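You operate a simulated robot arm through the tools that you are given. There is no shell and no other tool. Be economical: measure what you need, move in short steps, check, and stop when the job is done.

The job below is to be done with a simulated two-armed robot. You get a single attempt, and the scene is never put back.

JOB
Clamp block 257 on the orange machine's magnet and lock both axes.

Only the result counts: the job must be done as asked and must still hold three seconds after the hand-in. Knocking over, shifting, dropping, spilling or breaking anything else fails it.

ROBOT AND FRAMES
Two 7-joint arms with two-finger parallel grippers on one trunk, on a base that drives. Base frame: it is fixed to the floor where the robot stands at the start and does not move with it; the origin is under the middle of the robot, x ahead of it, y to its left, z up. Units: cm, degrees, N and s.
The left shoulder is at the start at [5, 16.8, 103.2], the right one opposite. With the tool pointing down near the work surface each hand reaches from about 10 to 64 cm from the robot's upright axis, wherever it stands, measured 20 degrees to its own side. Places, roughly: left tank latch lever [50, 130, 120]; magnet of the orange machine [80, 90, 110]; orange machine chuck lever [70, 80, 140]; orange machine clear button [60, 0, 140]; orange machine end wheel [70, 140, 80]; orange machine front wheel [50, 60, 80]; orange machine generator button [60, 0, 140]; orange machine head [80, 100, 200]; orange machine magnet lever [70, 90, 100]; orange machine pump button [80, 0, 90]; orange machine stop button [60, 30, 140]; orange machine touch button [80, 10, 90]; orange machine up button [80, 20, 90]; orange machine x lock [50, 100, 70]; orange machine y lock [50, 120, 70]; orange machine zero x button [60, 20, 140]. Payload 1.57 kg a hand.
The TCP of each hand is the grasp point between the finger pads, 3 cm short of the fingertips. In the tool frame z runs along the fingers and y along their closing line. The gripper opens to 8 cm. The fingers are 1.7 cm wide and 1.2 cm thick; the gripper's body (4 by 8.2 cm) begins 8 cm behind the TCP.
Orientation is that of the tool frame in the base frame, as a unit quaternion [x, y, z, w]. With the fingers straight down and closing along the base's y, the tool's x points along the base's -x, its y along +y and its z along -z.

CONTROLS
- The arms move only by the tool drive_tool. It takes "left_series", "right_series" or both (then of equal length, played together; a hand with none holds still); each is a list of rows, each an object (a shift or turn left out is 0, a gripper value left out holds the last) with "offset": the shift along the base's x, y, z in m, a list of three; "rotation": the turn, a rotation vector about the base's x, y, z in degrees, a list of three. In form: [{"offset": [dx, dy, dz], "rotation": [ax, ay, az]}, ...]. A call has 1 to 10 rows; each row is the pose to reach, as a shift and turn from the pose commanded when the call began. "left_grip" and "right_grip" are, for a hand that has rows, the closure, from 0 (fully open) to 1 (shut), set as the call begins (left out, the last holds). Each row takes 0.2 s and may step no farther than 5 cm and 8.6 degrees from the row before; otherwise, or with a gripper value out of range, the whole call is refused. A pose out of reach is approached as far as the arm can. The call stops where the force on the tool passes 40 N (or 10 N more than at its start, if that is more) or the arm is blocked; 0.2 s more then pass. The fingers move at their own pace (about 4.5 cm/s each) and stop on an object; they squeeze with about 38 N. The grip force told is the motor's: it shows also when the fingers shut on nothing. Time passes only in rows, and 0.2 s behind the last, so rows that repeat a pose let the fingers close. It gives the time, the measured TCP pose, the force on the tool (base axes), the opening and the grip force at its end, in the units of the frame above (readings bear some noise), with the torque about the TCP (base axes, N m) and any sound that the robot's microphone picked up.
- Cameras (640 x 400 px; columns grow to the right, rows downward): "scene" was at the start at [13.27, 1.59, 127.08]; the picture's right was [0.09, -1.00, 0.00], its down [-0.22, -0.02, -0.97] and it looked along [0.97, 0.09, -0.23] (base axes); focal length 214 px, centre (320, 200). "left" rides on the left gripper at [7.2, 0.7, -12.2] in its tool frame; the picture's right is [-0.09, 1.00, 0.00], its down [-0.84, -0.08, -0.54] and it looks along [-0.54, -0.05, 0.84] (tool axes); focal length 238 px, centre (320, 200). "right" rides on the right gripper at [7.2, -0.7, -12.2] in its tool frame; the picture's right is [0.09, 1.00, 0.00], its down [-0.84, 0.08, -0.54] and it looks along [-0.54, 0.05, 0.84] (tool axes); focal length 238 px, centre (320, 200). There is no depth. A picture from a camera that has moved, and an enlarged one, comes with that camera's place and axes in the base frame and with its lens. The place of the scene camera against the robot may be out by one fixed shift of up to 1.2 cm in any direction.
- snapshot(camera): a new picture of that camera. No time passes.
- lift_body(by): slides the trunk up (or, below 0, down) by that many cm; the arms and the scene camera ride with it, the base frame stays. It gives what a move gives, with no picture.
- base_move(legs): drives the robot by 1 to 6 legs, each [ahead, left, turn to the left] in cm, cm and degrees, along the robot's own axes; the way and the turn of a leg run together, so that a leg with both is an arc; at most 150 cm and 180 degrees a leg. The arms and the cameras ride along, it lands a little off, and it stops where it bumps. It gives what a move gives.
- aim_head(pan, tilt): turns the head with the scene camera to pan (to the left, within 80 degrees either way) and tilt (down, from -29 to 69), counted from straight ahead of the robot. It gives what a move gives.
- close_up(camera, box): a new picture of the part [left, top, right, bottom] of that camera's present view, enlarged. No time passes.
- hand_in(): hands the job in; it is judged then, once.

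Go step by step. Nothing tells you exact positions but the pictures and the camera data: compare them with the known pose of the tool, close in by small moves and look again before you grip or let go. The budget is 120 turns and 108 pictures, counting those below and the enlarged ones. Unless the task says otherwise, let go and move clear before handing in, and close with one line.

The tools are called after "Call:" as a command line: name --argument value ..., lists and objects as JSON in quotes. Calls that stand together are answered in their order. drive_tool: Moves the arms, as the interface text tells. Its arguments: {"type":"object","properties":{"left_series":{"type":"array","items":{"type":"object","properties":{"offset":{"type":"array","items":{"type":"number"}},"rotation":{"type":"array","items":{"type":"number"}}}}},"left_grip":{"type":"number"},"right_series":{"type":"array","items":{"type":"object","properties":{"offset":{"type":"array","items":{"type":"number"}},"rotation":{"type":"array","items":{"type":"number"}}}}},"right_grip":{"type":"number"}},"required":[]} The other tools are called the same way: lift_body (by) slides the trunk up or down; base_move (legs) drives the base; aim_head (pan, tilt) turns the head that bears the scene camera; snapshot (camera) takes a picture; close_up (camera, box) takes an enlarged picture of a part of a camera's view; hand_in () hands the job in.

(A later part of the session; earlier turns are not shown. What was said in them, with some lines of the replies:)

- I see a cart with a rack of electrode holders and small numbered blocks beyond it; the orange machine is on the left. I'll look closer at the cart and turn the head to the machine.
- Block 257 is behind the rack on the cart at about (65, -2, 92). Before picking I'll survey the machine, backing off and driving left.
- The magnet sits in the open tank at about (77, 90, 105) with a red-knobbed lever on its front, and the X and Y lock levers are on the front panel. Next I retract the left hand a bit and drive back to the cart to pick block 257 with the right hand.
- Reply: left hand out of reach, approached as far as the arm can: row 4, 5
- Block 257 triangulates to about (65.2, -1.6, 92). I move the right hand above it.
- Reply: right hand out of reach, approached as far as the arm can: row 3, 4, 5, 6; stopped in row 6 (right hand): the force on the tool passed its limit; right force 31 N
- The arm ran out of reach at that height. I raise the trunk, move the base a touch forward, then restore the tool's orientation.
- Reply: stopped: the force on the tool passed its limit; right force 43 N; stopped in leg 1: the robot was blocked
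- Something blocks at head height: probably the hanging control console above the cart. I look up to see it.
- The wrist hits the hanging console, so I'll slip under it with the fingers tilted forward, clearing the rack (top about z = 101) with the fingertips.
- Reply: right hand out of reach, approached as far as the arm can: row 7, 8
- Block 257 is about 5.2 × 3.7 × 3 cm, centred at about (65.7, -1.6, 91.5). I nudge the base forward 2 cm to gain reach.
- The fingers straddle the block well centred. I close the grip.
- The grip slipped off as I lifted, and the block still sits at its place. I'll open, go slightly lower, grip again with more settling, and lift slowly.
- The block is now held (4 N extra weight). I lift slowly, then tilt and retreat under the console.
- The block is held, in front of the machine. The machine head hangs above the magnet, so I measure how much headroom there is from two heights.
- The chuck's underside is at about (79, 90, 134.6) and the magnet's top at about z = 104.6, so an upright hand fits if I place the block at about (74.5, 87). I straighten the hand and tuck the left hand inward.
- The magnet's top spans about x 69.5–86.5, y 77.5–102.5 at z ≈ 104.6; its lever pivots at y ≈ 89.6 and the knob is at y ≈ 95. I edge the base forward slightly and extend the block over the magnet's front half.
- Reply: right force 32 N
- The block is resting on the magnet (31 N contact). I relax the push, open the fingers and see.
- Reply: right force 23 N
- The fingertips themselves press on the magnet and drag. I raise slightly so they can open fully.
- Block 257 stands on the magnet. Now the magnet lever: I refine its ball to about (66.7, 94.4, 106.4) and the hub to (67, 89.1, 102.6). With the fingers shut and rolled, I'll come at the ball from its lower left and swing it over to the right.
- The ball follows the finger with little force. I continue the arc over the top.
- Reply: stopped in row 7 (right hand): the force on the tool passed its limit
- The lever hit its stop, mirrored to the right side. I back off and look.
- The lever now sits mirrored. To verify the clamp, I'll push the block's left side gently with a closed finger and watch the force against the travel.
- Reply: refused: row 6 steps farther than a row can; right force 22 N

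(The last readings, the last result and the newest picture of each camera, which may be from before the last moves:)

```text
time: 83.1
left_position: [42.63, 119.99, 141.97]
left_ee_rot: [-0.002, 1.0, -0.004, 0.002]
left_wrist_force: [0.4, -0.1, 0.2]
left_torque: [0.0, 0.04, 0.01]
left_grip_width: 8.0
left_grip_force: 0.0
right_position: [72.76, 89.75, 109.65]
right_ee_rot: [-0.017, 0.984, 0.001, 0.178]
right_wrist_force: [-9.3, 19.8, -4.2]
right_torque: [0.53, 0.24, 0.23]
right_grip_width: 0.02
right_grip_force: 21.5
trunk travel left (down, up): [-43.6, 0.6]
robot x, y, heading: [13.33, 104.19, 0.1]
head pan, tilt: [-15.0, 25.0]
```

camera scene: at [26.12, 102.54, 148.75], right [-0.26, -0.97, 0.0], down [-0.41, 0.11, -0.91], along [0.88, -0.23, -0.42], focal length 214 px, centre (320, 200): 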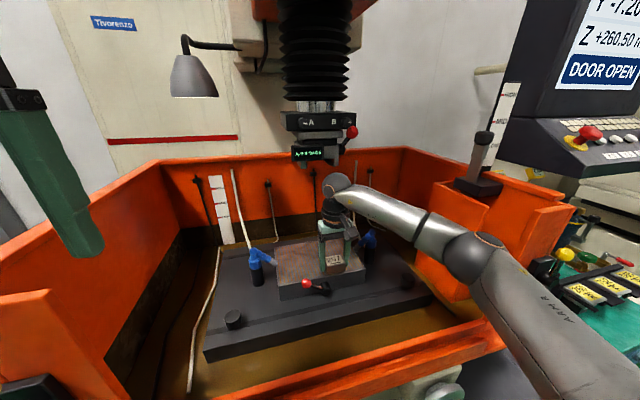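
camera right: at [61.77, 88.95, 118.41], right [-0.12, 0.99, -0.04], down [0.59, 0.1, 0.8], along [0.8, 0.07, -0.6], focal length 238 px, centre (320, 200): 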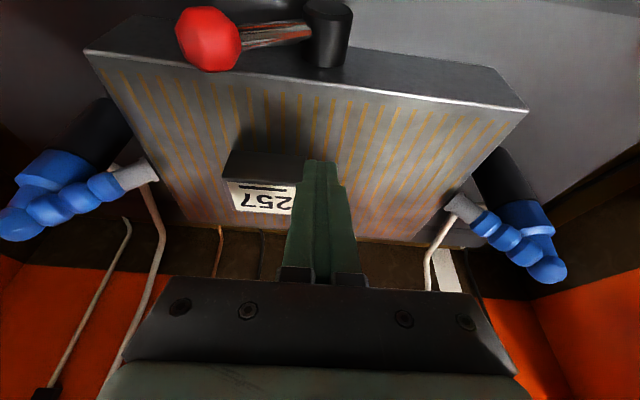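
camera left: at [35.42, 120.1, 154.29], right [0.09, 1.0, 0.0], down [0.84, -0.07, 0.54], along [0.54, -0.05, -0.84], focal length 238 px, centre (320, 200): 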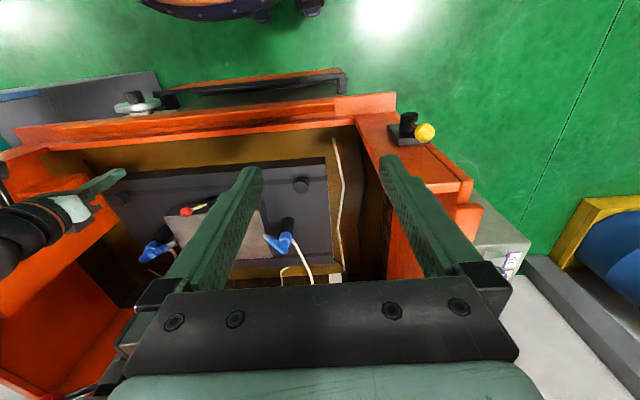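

The block withstands 20 N without moving, so it is clamped. I withdraw and back the base off to look at the locks.

Call:
drive_tool --right_series '[{"offset": [0, 0.015, 0.002]}, {"offset": [-0.02, 0.02, 0.01]}, {"offset": [-0.06, 0.02, 0.03]}, {"offset": [-0.1, 0.02, 0.05]}, {"offset": [-0.14, 0.02, 0.06], "rotation": [0, 7, 0]}, {"offset": [-0.18, 0.0, 0.06], "rotation": [0, 14, 0]}, {"offset": [-0.21, -0.03, 0.06], "rotation": [0, 20, 0]}, {"offset": [-0.21, -0.06, 0.06], "rotation": [0, 20, 0]}, {"offset": [-0.21, -0.06, 0.06], "rotation": [0, 20, 0]}]'

Call:
base_move --legs '[[-40, 0, 0]]'

Call:
lift_body --by -28

Call:
aim_head --pan 0 --tilt 35

Call:
snapshot --camera "scene"

```text
time: 85.1
left_position: [42.69, 119.64, 142.04]
left_ee_rot: [-0.002, 1.0, -0.001, 0.001]
left_wrist_force: [-0.1, 0.1, -0.2]
left_torque: [0.0, -0.03, 0.01]
left_grip_width: 8.01
left_grip_force: 0.1
right_position: [51.85, 83.17, 115.81]
right_ee_rot: [-0.015, 1.0, 0.002, 0.006]
right_wrist_force: [0.0, -0.1, -0.6]
right_torque: [0.02, -0.01, 0.02]
right_grip_width: 0.0
right_grip_force: 21.3
trunk travel left (down, up): [-43.6, 0.6]
robot x, y, heading: [13.2, 104.28, 0.1]
head pan, tilt: [-15.0, 25.0]
```

```text
time: 87.6
left_position: [2.72, 119.48, 142.16]
left_ee_rot: [-0.001, 1.0, -0.001, 0.0]
left_wrist_force: [-0.9, -0.1, -0.9]
left_torque: [-0.02, -0.02, -0.03]
left_grip_width: 8.01
left_grip_force: 0.0
right_position: [11.81, 82.94, 115.81]
right_ee_rot: [-0.012, 1.0, 0.002, 0.008]
right_wrist_force: [-0.2, 0.6, -0.4]
right_torque: [0.02, 0.03, 0.02]
right_grip_width: 0.01
right_grip_force: 21.4
trunk travel left (down, up): [-43.6, 0.6]
robot x, y, heading: [-26.58, 104.17, 0.1]
head pan, tilt: [-15.0, 25.0]
```

```text
time: 90.5
left_position: [2.85, 119.41, 114.06]
left_ee_rot: [0.0, 1.0, -0.002, 0.001]
left_wrist_force: [1.3, 0.0, 0.7]
left_torque: [0.04, -0.02, 0.0]
left_grip_width: 7.99
left_grip_force: 0.0
right_position: [12.0, 82.95, 87.66]
right_ee_rot: [-0.013, 1.0, 0.001, 0.007]
right_wrist_force: [0.1, 0.1, -0.4]
right_torque: [0.02, 0.02, 0.02]
right_grip_width: 0.0
right_grip_force: 21.2
trunk travel left (down, up): [-15.6, 28.6]
robot x, y, heading: [-26.51, 103.93, -0.1]
head pan, tilt: [-15.0, 25.0]
```

```text
time: 91.2
left_position: [2.81, 119.35, 114.04]
left_ee_rot: [0.0, 1.0, -0.002, 0.002]
left_wrist_force: [0.2, 0.7, -0.2]
left_torque: [0.0, 0.02, -0.04]
left_grip_width: 7.99
left_grip_force: 0.0
right_position: [11.9, 82.86, 87.63]
right_ee_rot: [-0.012, 1.0, 0.002, 0.006]
right_wrist_force: [-0.4, 0.1, -0.3]
right_torque: [0.03, 0.0, 0.02]
right_grip_width: 0.0
right_grip_force: 21.6
trunk travel left (down, up): [-15.6, 28.6]
robot x, y, heading: [-26.37, 104.4, -0.1]
head pan, tilt: [0.0, 35.0]
```

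```text
45 pictures are left
camera scene: at [-13.92, 104.86, 119.19], right [0.0, -1.0, 0.0], down [-0.57, 0.0, -0.82], along [0.82, 0.0, -0.57], focal length 214 px, centre (320, 200)
```

scene: 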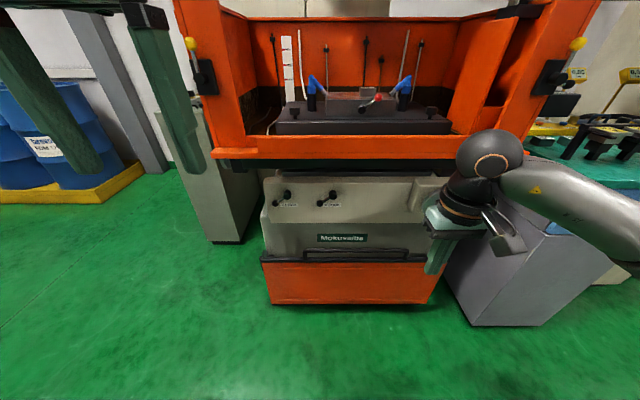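

Call:
close_up --camera "scene" --box '[255, 170, 375, 245]'

Call:
lift_body --by -13

Call:
close_up --camera "scene" --box '[255, 145, 375, 220]'

```text
5.33 times, centred on (315, 208) of scene
camera zoom: at [-13.92, 104.86, 119.19], right [0.0, -1.0, 0.0], down [-0.57, 0.0, -0.82], along [0.82, 0.0, -0.57], focal length 1144 px, centre (347, 160)
```

zoom: 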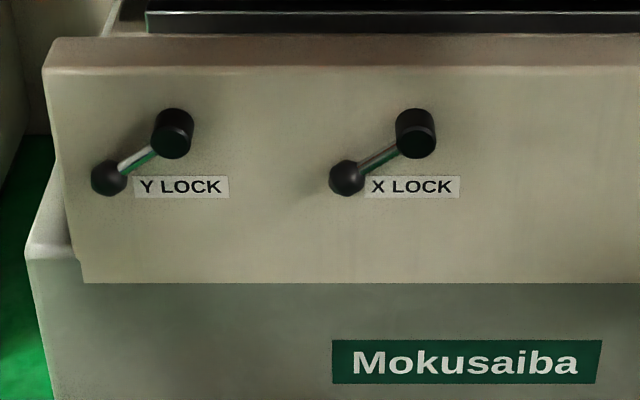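

```text
time: 92.8
left_position: [2.77, 119.43, 101.0]
left_ee_rot: [0.0, 1.0, -0.002, 0.001]
left_wrist_force: [-0.8, 0.9, 0.1]
left_torque: [-0.03, 0.03, -0.02]
left_grip_width: 8.01
left_grip_force: 0.1
right_position: [11.83, 82.84, 74.69]
right_ee_rot: [-0.012, 1.0, 0.002, 0.005]
right_wrist_force: [-0.6, 0.8, 0.3]
right_torque: [0.0, 0.0, -0.01]
right_grip_width: 0.01
right_grip_force: 21.5
trunk travel left (down, up): [-2.6, 41.6]
robot x, y, heading: [-26.92, 103.73, -0.2]
head pan, tilt: [0.0, 35.0]
```

```text
5.33 times, centred on (315, 182) of scene
camera zoom: at [-13.93, 104.87, 106.19], right [0.0, -1.0, 0.0], down [-0.57, 0.0, -0.82], along [0.82, 0.0, -0.57], focal length 1144 px, centre (347, 293)
```

zoom: 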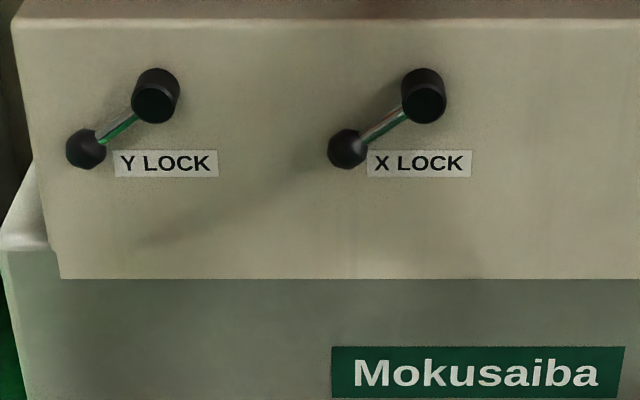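

Both lock levers point left-down from their hubs (X ball ≈ (52, 103.6, 71.7), Y ball ≈ (52, 120.6, 71.7)). Both hands get tilted 60° forward with shut fingers: the right one for X, the left one for Y.

Call:
drive_tool --right_series '[{"offset": [0.01, 0.02, 0.002], "rotation": [0, -6, 0]}, {"offset": [0.02, 0.04, 0.004], "rotation": [0, -12, 0]}, {"offset": [0.03, 0.06, 0.006], "rotation": [0, -18, 0]}, {"offset": [0.04, 0.08, 0.008], "rotation": [0, -24, 0]}, {"offset": [0.05, 0.1, 0.01], "rotation": [0, -30, 0]}, {"offset": [0.055, 0.12, 0.012], "rotation": [0, -36, 0]}, {"offset": [0.06, 0.14, 0.014], "rotation": [0, -42, 0]}, {"offset": [0.065, 0.16, 0.016], "rotation": [0, -48, 0]}, {"offset": [0.07, 0.18, 0.018], "rotation": [0, -54, 0]}, {"offset": [0.07, 0.2, 0.02], "rotation": [0, -60, 0]}]' --left_series '[{"offset": [0.02, 0.005, -0.02], "rotation": [0, -6, 0]}, {"offset": [0.04, 0.01, -0.04], "rotation": [0, -12, 0]}, {"offset": [0.06, 0.015, -0.06], "rotation": [0, -18, 0]}, {"offset": [0.08, 0.02, -0.08], "rotation": [0, -24, 0]}, {"offset": [0.1, 0.025, -0.1], "rotation": [0, -30, 0]}, {"offset": [0.12, 0.03, -0.12], "rotation": [0, -36, 0]}, {"offset": [0.14, 0.035, -0.14], "rotation": [0, -42, 0]}, {"offset": [0.15, 0.04, -0.16], "rotation": [0, -48, 0]}, {"offset": [0.15, 0.045, -0.18], "rotation": [0, -54, 0]}, {"offset": [0.15, 0.05, -0.19], "rotation": [0, -60, 0]}]' --left_grip 1 --right_grip 1

Call:
base_move --legs '[[18, 0, 0]]'

Call:
snapshot --camera "right"

Call:
snapshot --camera "left"

Call:
snapshot --camera "scene"

```text
time: 95.0
left_position: [17.97, 124.36, 82.13]
left_ee_rot: [0.001, 0.865, -0.001, 0.502]
left_wrist_force: [0.5, 0.1, -0.5]
left_torque: [0.0, 0.0, 0.01]
left_grip_width: 0.0
left_grip_force: 21.3
right_position: [18.92, 103.01, 76.77]
right_ee_rot: [-0.011, 0.862, -0.005, 0.506]
right_wrist_force: [0.9, 0.4, 0.1]
right_torque: [0.02, -0.02, 0.03]
right_grip_width: 0.0
right_grip_force: 20.8
trunk travel left (down, up): [-2.6, 41.6]
robot x, y, heading: [-26.89, 104.49, -0.1]
head pan, tilt: [0.0, 35.0]
```

```text
time: 96.5
left_position: [35.92, 124.37, 82.15]
left_ee_rot: [0.0, 0.865, -0.001, 0.501]
left_wrist_force: [-0.1, 0.2, -0.1]
left_torque: [-0.03, -0.01, 0.06]
left_grip_width: 0.0
left_grip_force: 21.3
right_position: [36.98, 103.03, 76.65]
right_ee_rot: [-0.012, 0.863, -0.004, 0.505]
right_wrist_force: [0.2, 0.0, 0.0]
right_torque: [0.02, -0.02, -0.04]
right_grip_width: 0.0
right_grip_force: 21.3
trunk travel left (down, up): [-2.6, 41.6]
robot x, y, heading: [-8.77, 104.16, 0.2]
head pan, tilt: [0.0, 35.0]
```

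```text
42 pictures are left
camera right: at [22.77, 102.09, 76.32], right [-0.06, 0.99, -0.1], down [-0.07, 0.1, 0.99], along [1.0, 0.07, 0.06], focal length 238 px, centre (320, 200)
```

right: 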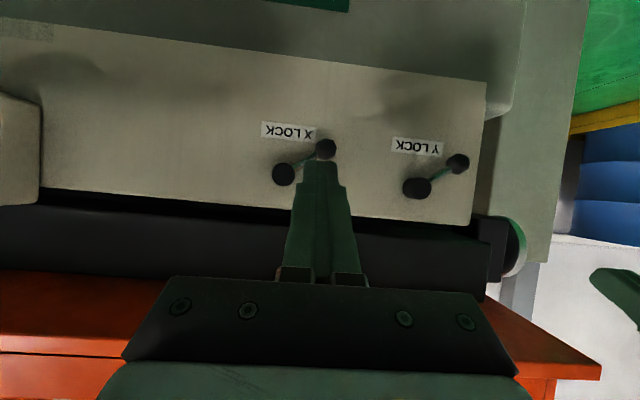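

```text
41 pictures are left
camera left: at [21.81, 125.0, 81.99], right [0.05, 1.0, 0.08], down [-0.05, -0.08, 1.0], along [1.0, -0.05, 0.05], focal length 238 px, centre (320, 200)
```

left: 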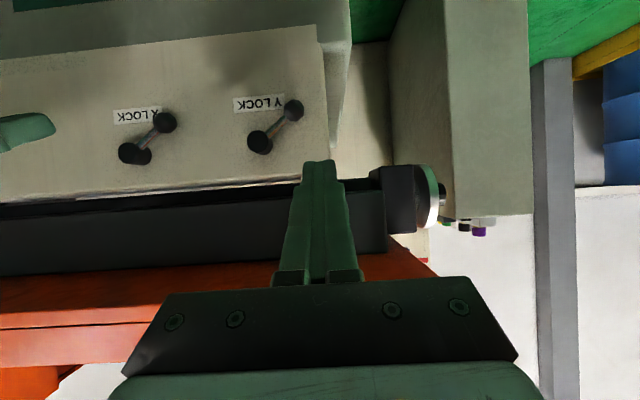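

```text
40 pictures are left
camera scene: at [4.15, 104.87, 106.18], right [0.0, -1.0, 0.0], down [-0.57, 0.0, -0.82], along [0.82, 0.0, -0.57], focal length 214 px, centre (320, 200)
```

scene: 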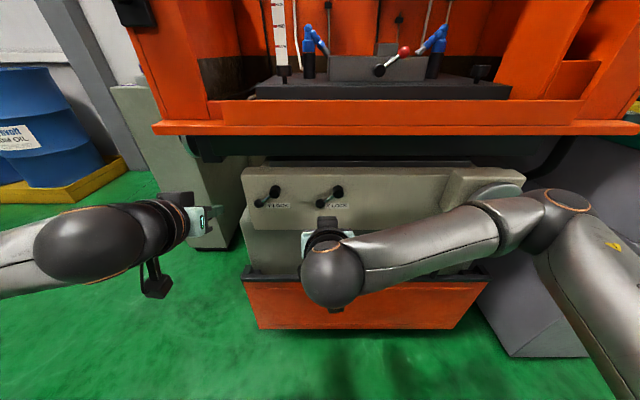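

Triangulated: X ball (51.9, 104.2, 71.9), hub (52.3, 99.4, 75.4); Y ball (51.9, 120.8, 71.8), hub (52.3, 116.2, 75.4). With the right fingertip I press the X ball down and right along its arc.

Call:
drive_tool --right_series '[{"offset": [0.045, 0.02, 0.002]}, {"offset": [0.09, 0.033, 0.002]}, {"offset": [0.132, 0.033, -0.002]}, {"offset": [0.132, 0.026, -0.015]}, {"offset": [0.132, 0.023, -0.0225]}, {"offset": [0.132, 0.018, -0.0335]}, {"offset": [0.132, 0.01, -0.0445]}, {"offset": [0.132, 0.01, -0.0445]}]'

Call:
snapshot --camera "right"

Call:
snapshot --camera "left"

```text
time: 98.3
left_position: [35.96, 124.56, 82.01]
left_ee_rot: [-0.001, 0.865, 0.0, 0.501]
left_wrist_force: [0.2, -0.5, 0.7]
left_torque: [-0.06, -0.02, 0.01]
left_grip_width: 0.0
left_grip_force: 21.4
right_position: [50.16, 104.0, 72.15]
right_ee_rot: [-0.012, 0.863, -0.004, 0.505]
right_wrist_force: [0.5, 0.5, -0.2]
right_torque: [0.02, 0.01, -0.01]
right_grip_width: 0.0
right_grip_force: 21.0
trunk travel left (down, up): [-2.6, 41.6]
robot x, y, heading: [-8.5, 104.08, 0.2]
head pan, tilt: [0.0, 35.0]
```

```text
39 pictures are left
camera right: at [35.99, 103.08, 71.79], right [-0.06, 0.99, -0.1], down [-0.06, 0.1, 0.99], along [1.0, 0.07, 0.06], focal length 238 px, centre (320, 200)
```

right: 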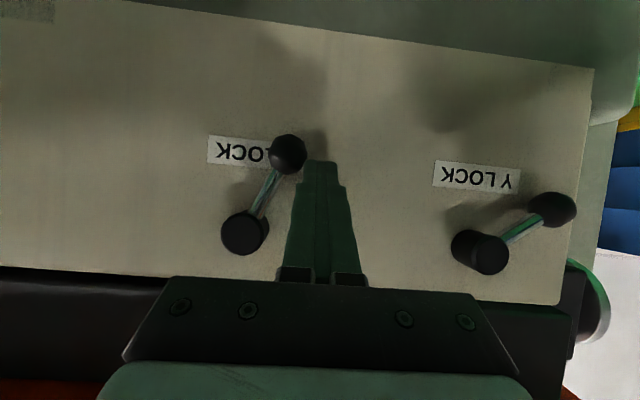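

```text
38 pictures are left
camera left: at [21.82, 125.0, 81.98], right [0.05, 1.0, 0.08], down [-0.05, -0.08, 1.0], along [1.0, -0.05, 0.05], focal length 238 px, centre (320, 200)
```

left: 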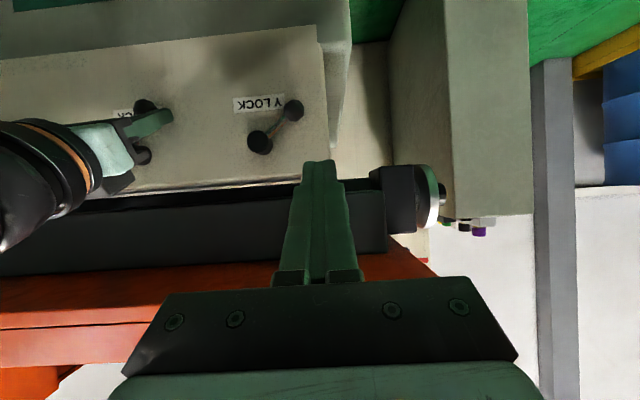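

The X lever follows. I carry on through the bottom toward the right stop.

Call:
drive_tool --right_series '[{"offset": [0, -0.012, -0.0105]}, {"offset": [0, -0.027, -0.017]}, {"offset": [0, -0.043, -0.02]}, {"offset": [0, -0.059, -0.019]}, {"offset": [0, -0.066, -0.017]}, {"offset": [0, -0.072, -0.015]}, {"offset": [0, -0.078, -0.012]}, {"offset": [0, -0.083, -0.008]}, {"offset": [0, -0.087, -0.005]}]'

Call:
snapshot --camera "right"

```text
time: 100.2
left_position: [35.97, 124.65, 82.17]
left_ee_rot: [0.0, 0.865, -0.001, 0.501]
left_wrist_force: [0.3, 0.1, 0.1]
left_torque: [0.01, 0.0, 0.01]
left_grip_width: 0.01
left_grip_force: 21.1
right_position: [49.76, 96.47, 70.75]
right_ee_rot: [-0.021, 0.867, 0.004, 0.497]
right_wrist_force: [-3.5, 0.1, -4.6]
right_torque: [0.05, 0.12, -0.04]
right_grip_width: 0.0
right_grip_force: 21.1
trunk travel left (down, up): [-2.6, 41.6]
robot x, y, heading: [-8.75, 104.54, 0.3]
head pan, tilt: [0.0, 35.0]
stopped in row 9 (right hand): the force on the tool passed its limit (the readings are from after the stop); the commanded pose is now the measured one
```

```text
37 pictures are left
camera right: at [35.61, 95.24, 70.67], right [-0.09, 0.99, -0.09], down [-0.05, 0.09, 0.99], along [0.99, 0.09, 0.04], focal length 238 px, centre (320, 200)
```

right: 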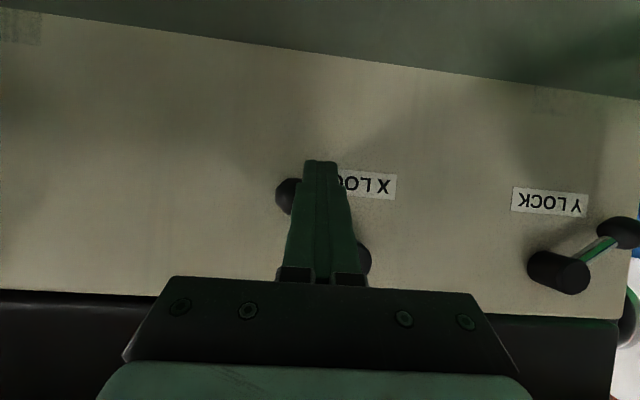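

The X lever reached its stop. I back the right hand off and check.

Call:
drive_tool --right_series '[{"offset": [0, 0.005, -0.01]}, {"offset": [-0.02, 0.005, -0.015]}, {"offset": [-0.06, 0.005, -0.01]}, {"offset": [-0.1, 0.0, 0]}, {"offset": [-0.14, -0.03, 0.01]}, {"offset": [-0.15, -0.07, 0.02]}, {"offset": [-0.15, -0.11, 0.02]}, {"offset": [-0.15, -0.11, 0.02]}]'

Call:
snapshot --camera "left"

Call:
snapshot --camera "right"

```text
refused: row 5 steps farther than a row can; nothing moved
```

```text
36 pictures are left
camera left: at [21.8, 125.11, 82.0], right [0.05, 1.0, 0.08], down [-0.05, -0.08, 1.0], along [1.0, -0.05, 0.05], focal length 238 px, centre (320, 200)
```

left: 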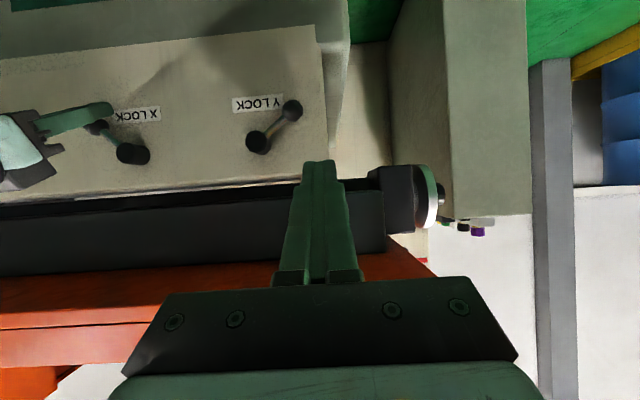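

```text
35 pictures are left
camera right: at [35.61, 95.24, 70.67], right [-0.09, 0.99, -0.09], down [-0.05, 0.09, 0.99], along [0.99, 0.09, 0.04], focal length 238 px, centre (320, 200)
```

right: 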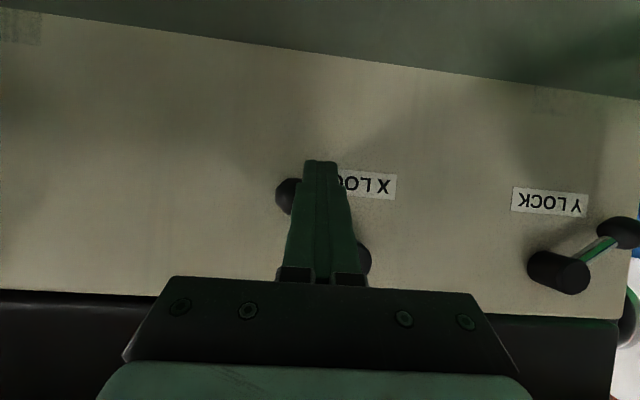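

Call:
drive_tool --right_series '[{"offset": [0, 0.005, -0.01]}, {"offset": [-0.02, 0.005, -0.015]}, {"offset": [-0.06, 0.005, -0.01]}, {"offset": [-0.1, 0.0, 0]}, {"offset": [-0.13, -0.03, 0.01]}, {"offset": [-0.15, -0.06, 0.02]}, {"offset": [-0.15, -0.1, 0.02]}, {"offset": [-0.15, -0.1, 0.02]}]'

Call:
drive_tool --left_series '[{"offset": [0.04, -0.01, -0.02]}, {"offset": [0.08, -0.015, -0.04]}, {"offset": [0.12, -0.015, -0.058]}, {"offset": [0.142, -0.015, -0.063]}, {"offset": [0.142, -0.025, -0.077]}, {"offset": [0.142, -0.03, -0.088]}, {"offset": [0.142, -0.038, -0.099]}, {"offset": [0.142, -0.038, -0.099]}]'

Call:
snapshot --camera "left"

```text
time: 102.0
left_position: [36.0, 124.56, 82.04]
left_ee_rot: [-0.001, 0.866, 0.0, 0.501]
left_wrist_force: [0.1, -0.2, 0.1]
left_torque: [-0.02, 0.0, -0.03]
left_grip_width: 0.02
left_grip_force: 21.6
right_position: [35.72, 86.46, 72.81]
right_ee_rot: [-0.021, 0.866, 0.004, 0.499]
right_wrist_force: [0.9, -0.6, 0.8]
right_torque: [0.03, 0.01, -0.03]
right_grip_width: 0.0
right_grip_force: 21.1
right hand out of reach, approached as far as the arm can: row 7, 8
trunk travel left (down, up): [-2.6, 41.6]
robot x, y, heading: [-8.76, 104.11, 0.3]
head pan, tilt: [0.0, 35.0]
```

```text
time: 103.8
left_position: [50.07, 120.69, 72.19]
left_ee_rot: [0.0, 0.866, -0.001, 0.501]
left_wrist_force: [-0.6, -0.7, 0.9]
left_torque: [0.02, -0.01, -0.01]
left_grip_width: 0.0
left_grip_force: 21.6
right_position: [35.77, 86.49, 72.83]
right_ee_rot: [-0.021, 0.866, 0.004, 0.499]
right_wrist_force: [0.0, 0.2, -1.1]
right_torque: [0.04, 0.0, 0.0]
right_grip_width: 0.0
right_grip_force: 20.8
trunk travel left (down, up): [-2.6, 41.6]
robot x, y, heading: [-8.68, 103.87, 0.1]
head pan, tilt: [0.0, 35.0]
```

```text
34 pictures are left
camera left: at [35.99, 121.26, 72.08], right [0.05, 1.0, 0.08], down [-0.05, -0.08, 1.0], along [1.0, -0.05, 0.05], focal length 238 px, centre (320, 200)
```

left: 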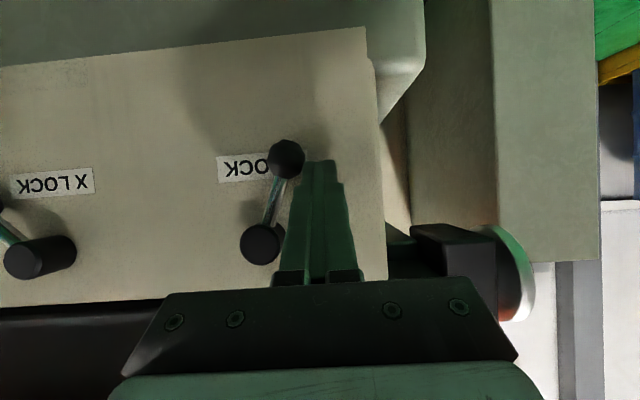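

The Y lever moves the same way. I complete its arc to the stop.

Call:
drive_tool --left_series '[{"offset": [0, -0.012, -0.0105]}, {"offset": [0, -0.027, -0.017]}, {"offset": [0, -0.043, -0.02]}, {"offset": [0, -0.059, -0.019]}, {"offset": [0, -0.066, -0.017]}, {"offset": [0, -0.072, -0.015]}, {"offset": [0, -0.078, -0.012]}, {"offset": [0, -0.083, -0.008]}, {"offset": [0, -0.087, -0.005]}]'

Call:
drive_tool --left_series '[{"offset": [0, 0.005, -0.01]}, {"offset": [-0.02, 0.005, -0.015]}, {"offset": [-0.06, 0.005, -0.01]}, {"offset": [-0.1, 0.01, 0]}, {"offset": [-0.13, 0.04, 0.01]}, {"offset": [-0.15, 0.07, 0.02]}, {"offset": [-0.15, 0.1, 0.02]}, {"offset": [-0.15, 0.1, 0.02]}]'

Call:
snapshot --camera "left"

Call:
snapshot --camera "right"

Call:
snapshot --camera "scene"

```text
time: 105.7
left_position: [50.17, 113.43, 70.66]
left_ee_rot: [-0.009, 0.87, 0.013, 0.493]
left_wrist_force: [-1.4, 2.3, -2.4]
left_torque: [-0.01, 0.06, 0.03]
left_grip_width: 0.0
left_grip_force: 21.3
right_position: [35.72, 86.68, 72.71]
right_ee_rot: [-0.021, 0.866, 0.004, 0.5]
right_wrist_force: [0.4, -0.1, 0.5]
right_torque: [0.0, 0.0, -0.02]
right_grip_width: 0.01
right_grip_force: 22.0
trunk travel left (down, up): [-2.6, 41.6]
robot x, y, heading: [-8.44, 104.13, 0.2]
head pan, tilt: [0.0, 35.0]
stopped in row 9 (left hand): the force on the tool passed its limit (the readings are from after the stop); the commanded pose is now the measured one
```

```text
time: 107.5
left_position: [35.37, 123.36, 72.83]
left_ee_rot: [-0.009, 0.869, 0.012, 0.494]
left_wrist_force: [0.0, -0.3, 0.0]
left_torque: [0.0, 0.01, 0.0]
left_grip_width: 0.01
left_grip_force: 21.0
left hand out of reach, approached as far as the arm can: row 7, 8
right_position: [35.77, 86.57, 72.8]
right_ee_rot: [-0.021, 0.866, 0.004, 0.499]
right_wrist_force: [0.8, 0.3, -0.5]
right_torque: [-0.01, 0.01, 0.03]
right_grip_width: 0.0
right_grip_force: 21.2
trunk travel left (down, up): [-2.6, 41.6]
robot x, y, heading: [-8.47, 104.6, 0.1]
head pan, tilt: [0.0, 35.0]
```

```text
33 pictures are left
camera left: at [21.24, 123.53, 72.91], right [0.02, 1.0, 0.09], down [-0.03, -0.09, 1.0], along [1.0, -0.02, 0.03], focal length 238 px, centre (320, 200)
```

left: 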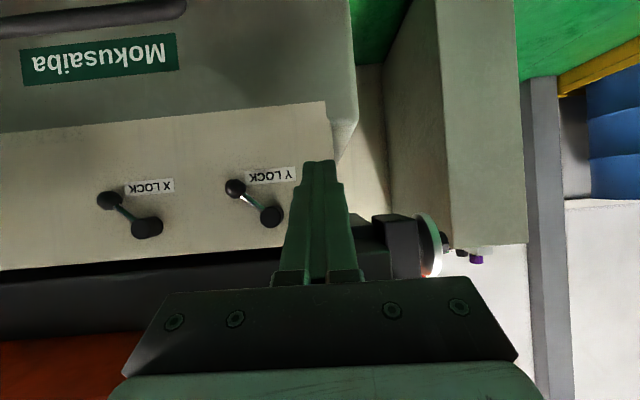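

```text
32 pictures are left
camera right: at [21.53, 85.45, 72.65], right [-0.09, 0.99, -0.09], down [-0.05, 0.09, 0.99], along [0.99, 0.09, 0.05], focal length 238 px, centre (320, 200)
```

right: 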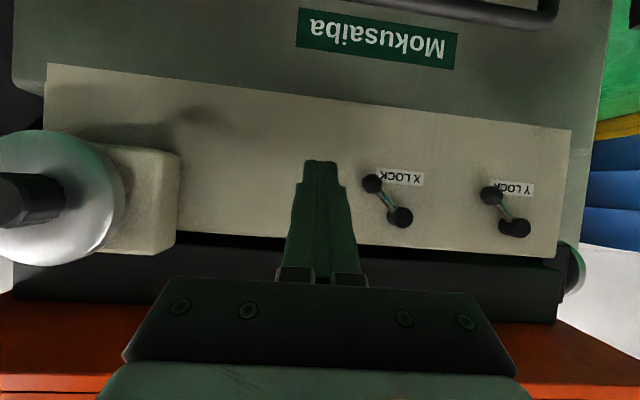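

```text
31 pictures are left
camera scene: at [4.15, 105.02, 106.18], right [0.0, -1.0, 0.0], down [-0.57, 0.0, -0.82], along [0.82, 0.0, -0.57], focal length 214 px, centre (320, 200)
```

scene: 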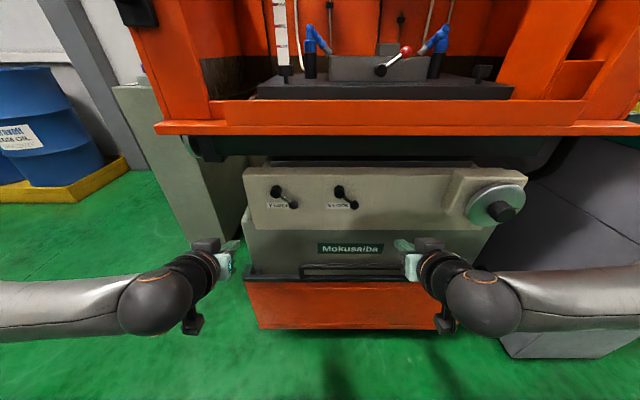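

Both levers are over. I check their final angles and the block closely.

Call:
close_up --camera "scene" --box '[250, 165, 378, 245]'

Call:
close_up --camera "scene" --box '[290, 10, 482, 130]'

```text
5.00 times, centred on (314, 205) of scene
camera zoom: at [4.15, 105.02, 106.18], right [0.0, -1.0, 0.0], down [-0.57, 0.0, -0.82], along [0.82, 0.0, -0.57], focal length 1072 px, centre (350, 175)
```

zoom: 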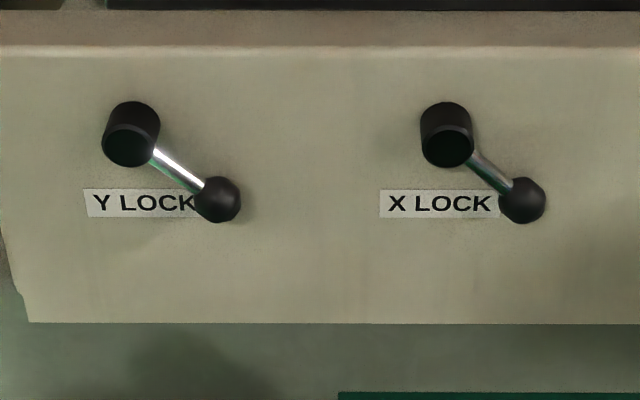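

```text
3.33 times, centred on (386, 70) of scene
camera zoom: at [4.15, 105.02, 106.18], right [0.0, -1.0, 0.0], down [-0.57, 0.0, -0.82], along [0.82, 0.0, -0.57], focal length 715 px, centre (100, 633)
```

zoom: 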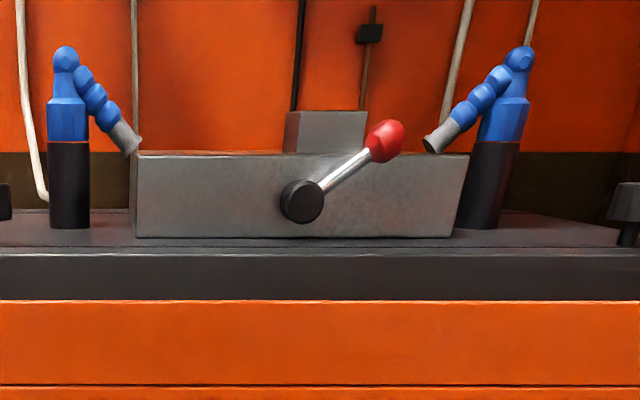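

The Y lever is clearly mirrored, but X looks slightly steeper; I give X another firm push to be sure it's fully home.

Call:
drive_tool --right_series '[{"offset": [0, 0.045, -0.015]}, {"offset": [0, 0.09, -0.033]}, {"offset": [0.045, 0.106, -0.033]}, {"offset": [0.09, 0.106, -0.033]}, {"offset": [0.135, 0.106, -0.033]}, {"offset": [0.142, 0.104, -0.03]}, {"offset": [0.142, 0.098, -0.022]}, {"offset": [0.142, 0.092, -0.014]}, {"offset": [0.142, 0.088, -0.007]}, {"offset": [0.142, 0.086, -0.002]}]'

Call:
close_up --camera "scene" --box '[250, 165, 378, 245]'

Call:
snapshot --camera "right"

```text
time: 109.5
left_position: [35.44, 123.46, 72.82]
left_ee_rot: [-0.008, 0.869, 0.011, 0.495]
left_wrist_force: [-0.4, 0.0, 0.5]
left_torque: [-0.01, -0.02, -0.03]
left_grip_width: 0.0
left_grip_force: 21.6
right_position: [49.5, 96.31, 70.99]
right_ee_rot: [-0.03, 0.872, 0.01, 0.489]
right_wrist_force: [-5.5, 0.3, -3.2]
right_torque: [0.0, 0.08, -0.05]
right_grip_width: 0.0
right_grip_force: 21.4
trunk travel left (down, up): [-2.6, 41.6]
robot x, y, heading: [-8.83, 104.34, 0.4]
head pan, tilt: [0.0, 35.0]
stopped in row 10 (right hand): the force on the tool passed its limit (the readings are from after the stop); the commanded pose is now the measured one
```

```text
5.00 times, centred on (314, 205) of scene
camera zoom: at [4.17, 105.08, 106.21], right [0.01, -1.0, 0.0], down [-0.57, 0.0, -0.82], along [0.82, 0.01, -0.57], focal length 1072 px, centre (350, 175)
```

zoom: 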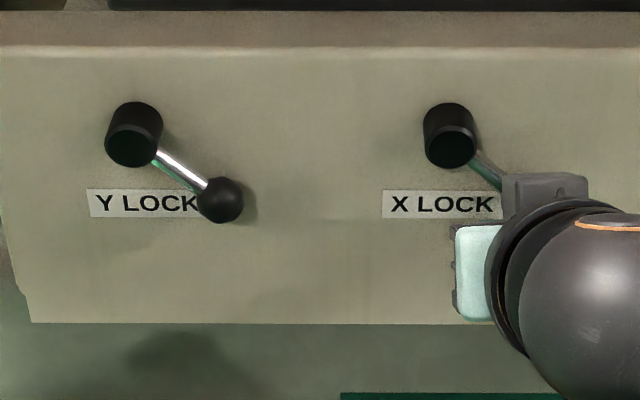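

```text
27 pictures are left
camera right: at [35.26, 94.78, 71.18], right [-0.11, 0.99, -0.09], down [-0.03, 0.09, 1.0], along [0.99, 0.11, 0.02], focal length 238 px, centre (320, 200)
```

right: 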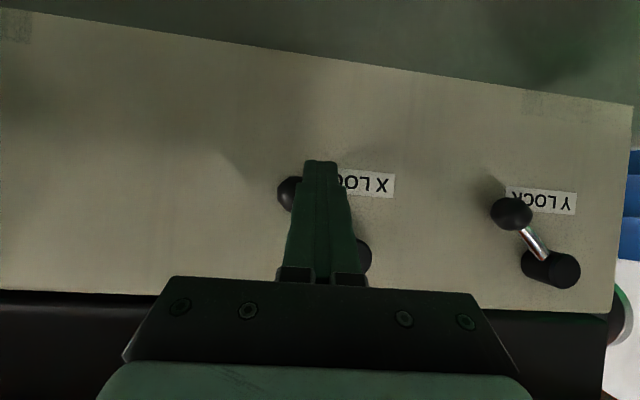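

It stops at the same place, so X is fully home. I withdraw, back away, and take a last look.

Call:
drive_tool --right_series '[{"offset": [0, 0.005, -0.01]}, {"offset": [-0.02, 0.005, -0.015]}, {"offset": [-0.06, 0.005, -0.01]}, {"offset": [-0.1, 0.0, 0]}, {"offset": [-0.13, -0.03, 0.01]}, {"offset": [-0.14, -0.06, 0.01]}, {"offset": [-0.14, -0.06, 0.01]}]'

Call:
base_move --legs '[[-18, 0, 0]]'

Call:
aim_head --pan 0 --tilt 20

Call:
close_up --camera "scene" --box '[200, 60, 460, 222]'

```text
time: 111.1
left_position: [35.44, 123.37, 72.78]
left_ee_rot: [-0.009, 0.869, 0.012, 0.494]
left_wrist_force: [0.1, 0.5, 0.5]
left_torque: [0.0, -0.02, 0.01]
left_grip_width: 0.0
left_grip_force: 21.2
right_position: [35.52, 90.33, 72.27]
right_ee_rot: [-0.029, 0.871, 0.01, 0.491]
right_wrist_force: [-0.4, 0.2, -0.8]
right_torque: [0.03, -0.01, -0.04]
right_grip_width: 0.01
right_grip_force: 21.1
trunk travel left (down, up): [-2.6, 41.6]
robot x, y, heading: [-8.65, 104.4, 0.5]
head pan, tilt: [0.0, 35.0]
```

```text
time: 112.6
left_position: [17.39, 123.2, 72.75]
left_ee_rot: [-0.008, 0.87, 0.012, 0.494]
left_wrist_force: [0.0, 0.0, 0.1]
left_torque: [0.04, -0.02, 0.04]
left_grip_width: 0.02
left_grip_force: 21.7
right_position: [17.38, 90.24, 72.22]
right_ee_rot: [-0.029, 0.871, 0.01, 0.49]
right_wrist_force: [-1.4, 0.1, -0.6]
right_torque: [0.0, -0.04, 0.04]
right_grip_width: 0.0
right_grip_force: 20.9
trunk travel left (down, up): [-2.6, 41.6]
robot x, y, heading: [-26.33, 104.22, 0.4]
head pan, tilt: [0.0, 35.0]
```

```text
time: 113.4
left_position: [17.55, 123.37, 72.75]
left_ee_rot: [-0.009, 0.87, 0.013, 0.493]
left_wrist_force: [-0.1, -0.7, 0.0]
left_torque: [0.02, 0.0, -0.01]
left_grip_width: 0.01
left_grip_force: 21.2
right_position: [17.44, 90.19, 72.24]
right_ee_rot: [-0.028, 0.871, 0.009, 0.491]
right_wrist_force: [-0.1, -0.6, 0.2]
right_torque: [-0.02, 0.03, -0.02]
right_grip_width: 0.0
right_grip_force: 21.2
trunk travel left (down, up): [-2.6, 41.6]
robot x, y, heading: [-26.6, 104.09, 0.2]
head pan, tilt: [0.0, 20.0]
```

```text
2.46 times, centred on (330, 141) of scene
camera zoom: at [-13.39, 104.97, 108.56], right [0.0, -1.0, 0.0], down [-0.34, 0.0, -0.94], along [0.94, 0.0, -0.34], focal length 528 px, centre (295, 345)
```

zoom: 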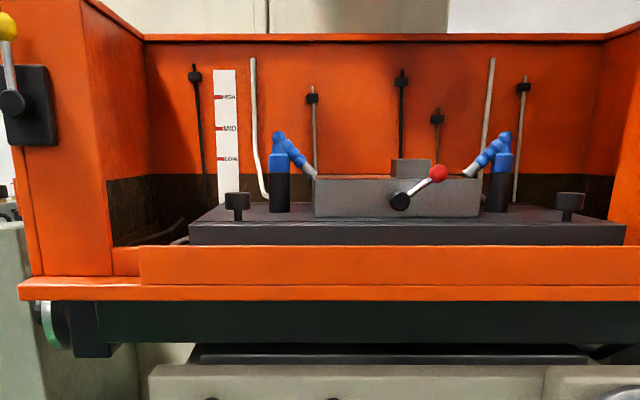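

The block stands on the magnet with the lever thrown, both locks are over, and the hands are clear. I hand in.

Call:
hand_in

```text
The job is handed in.
```

Block 257 is clamped on the orange machine's magnet (it took a 20 N sideways push without moving). The X and Y lock levers are both thrown to their stops; nothing marks the locked side, so I took the far stop as locked. On the way the right wrist bumped the hanging console, but its X, Y and Z readout did not change.
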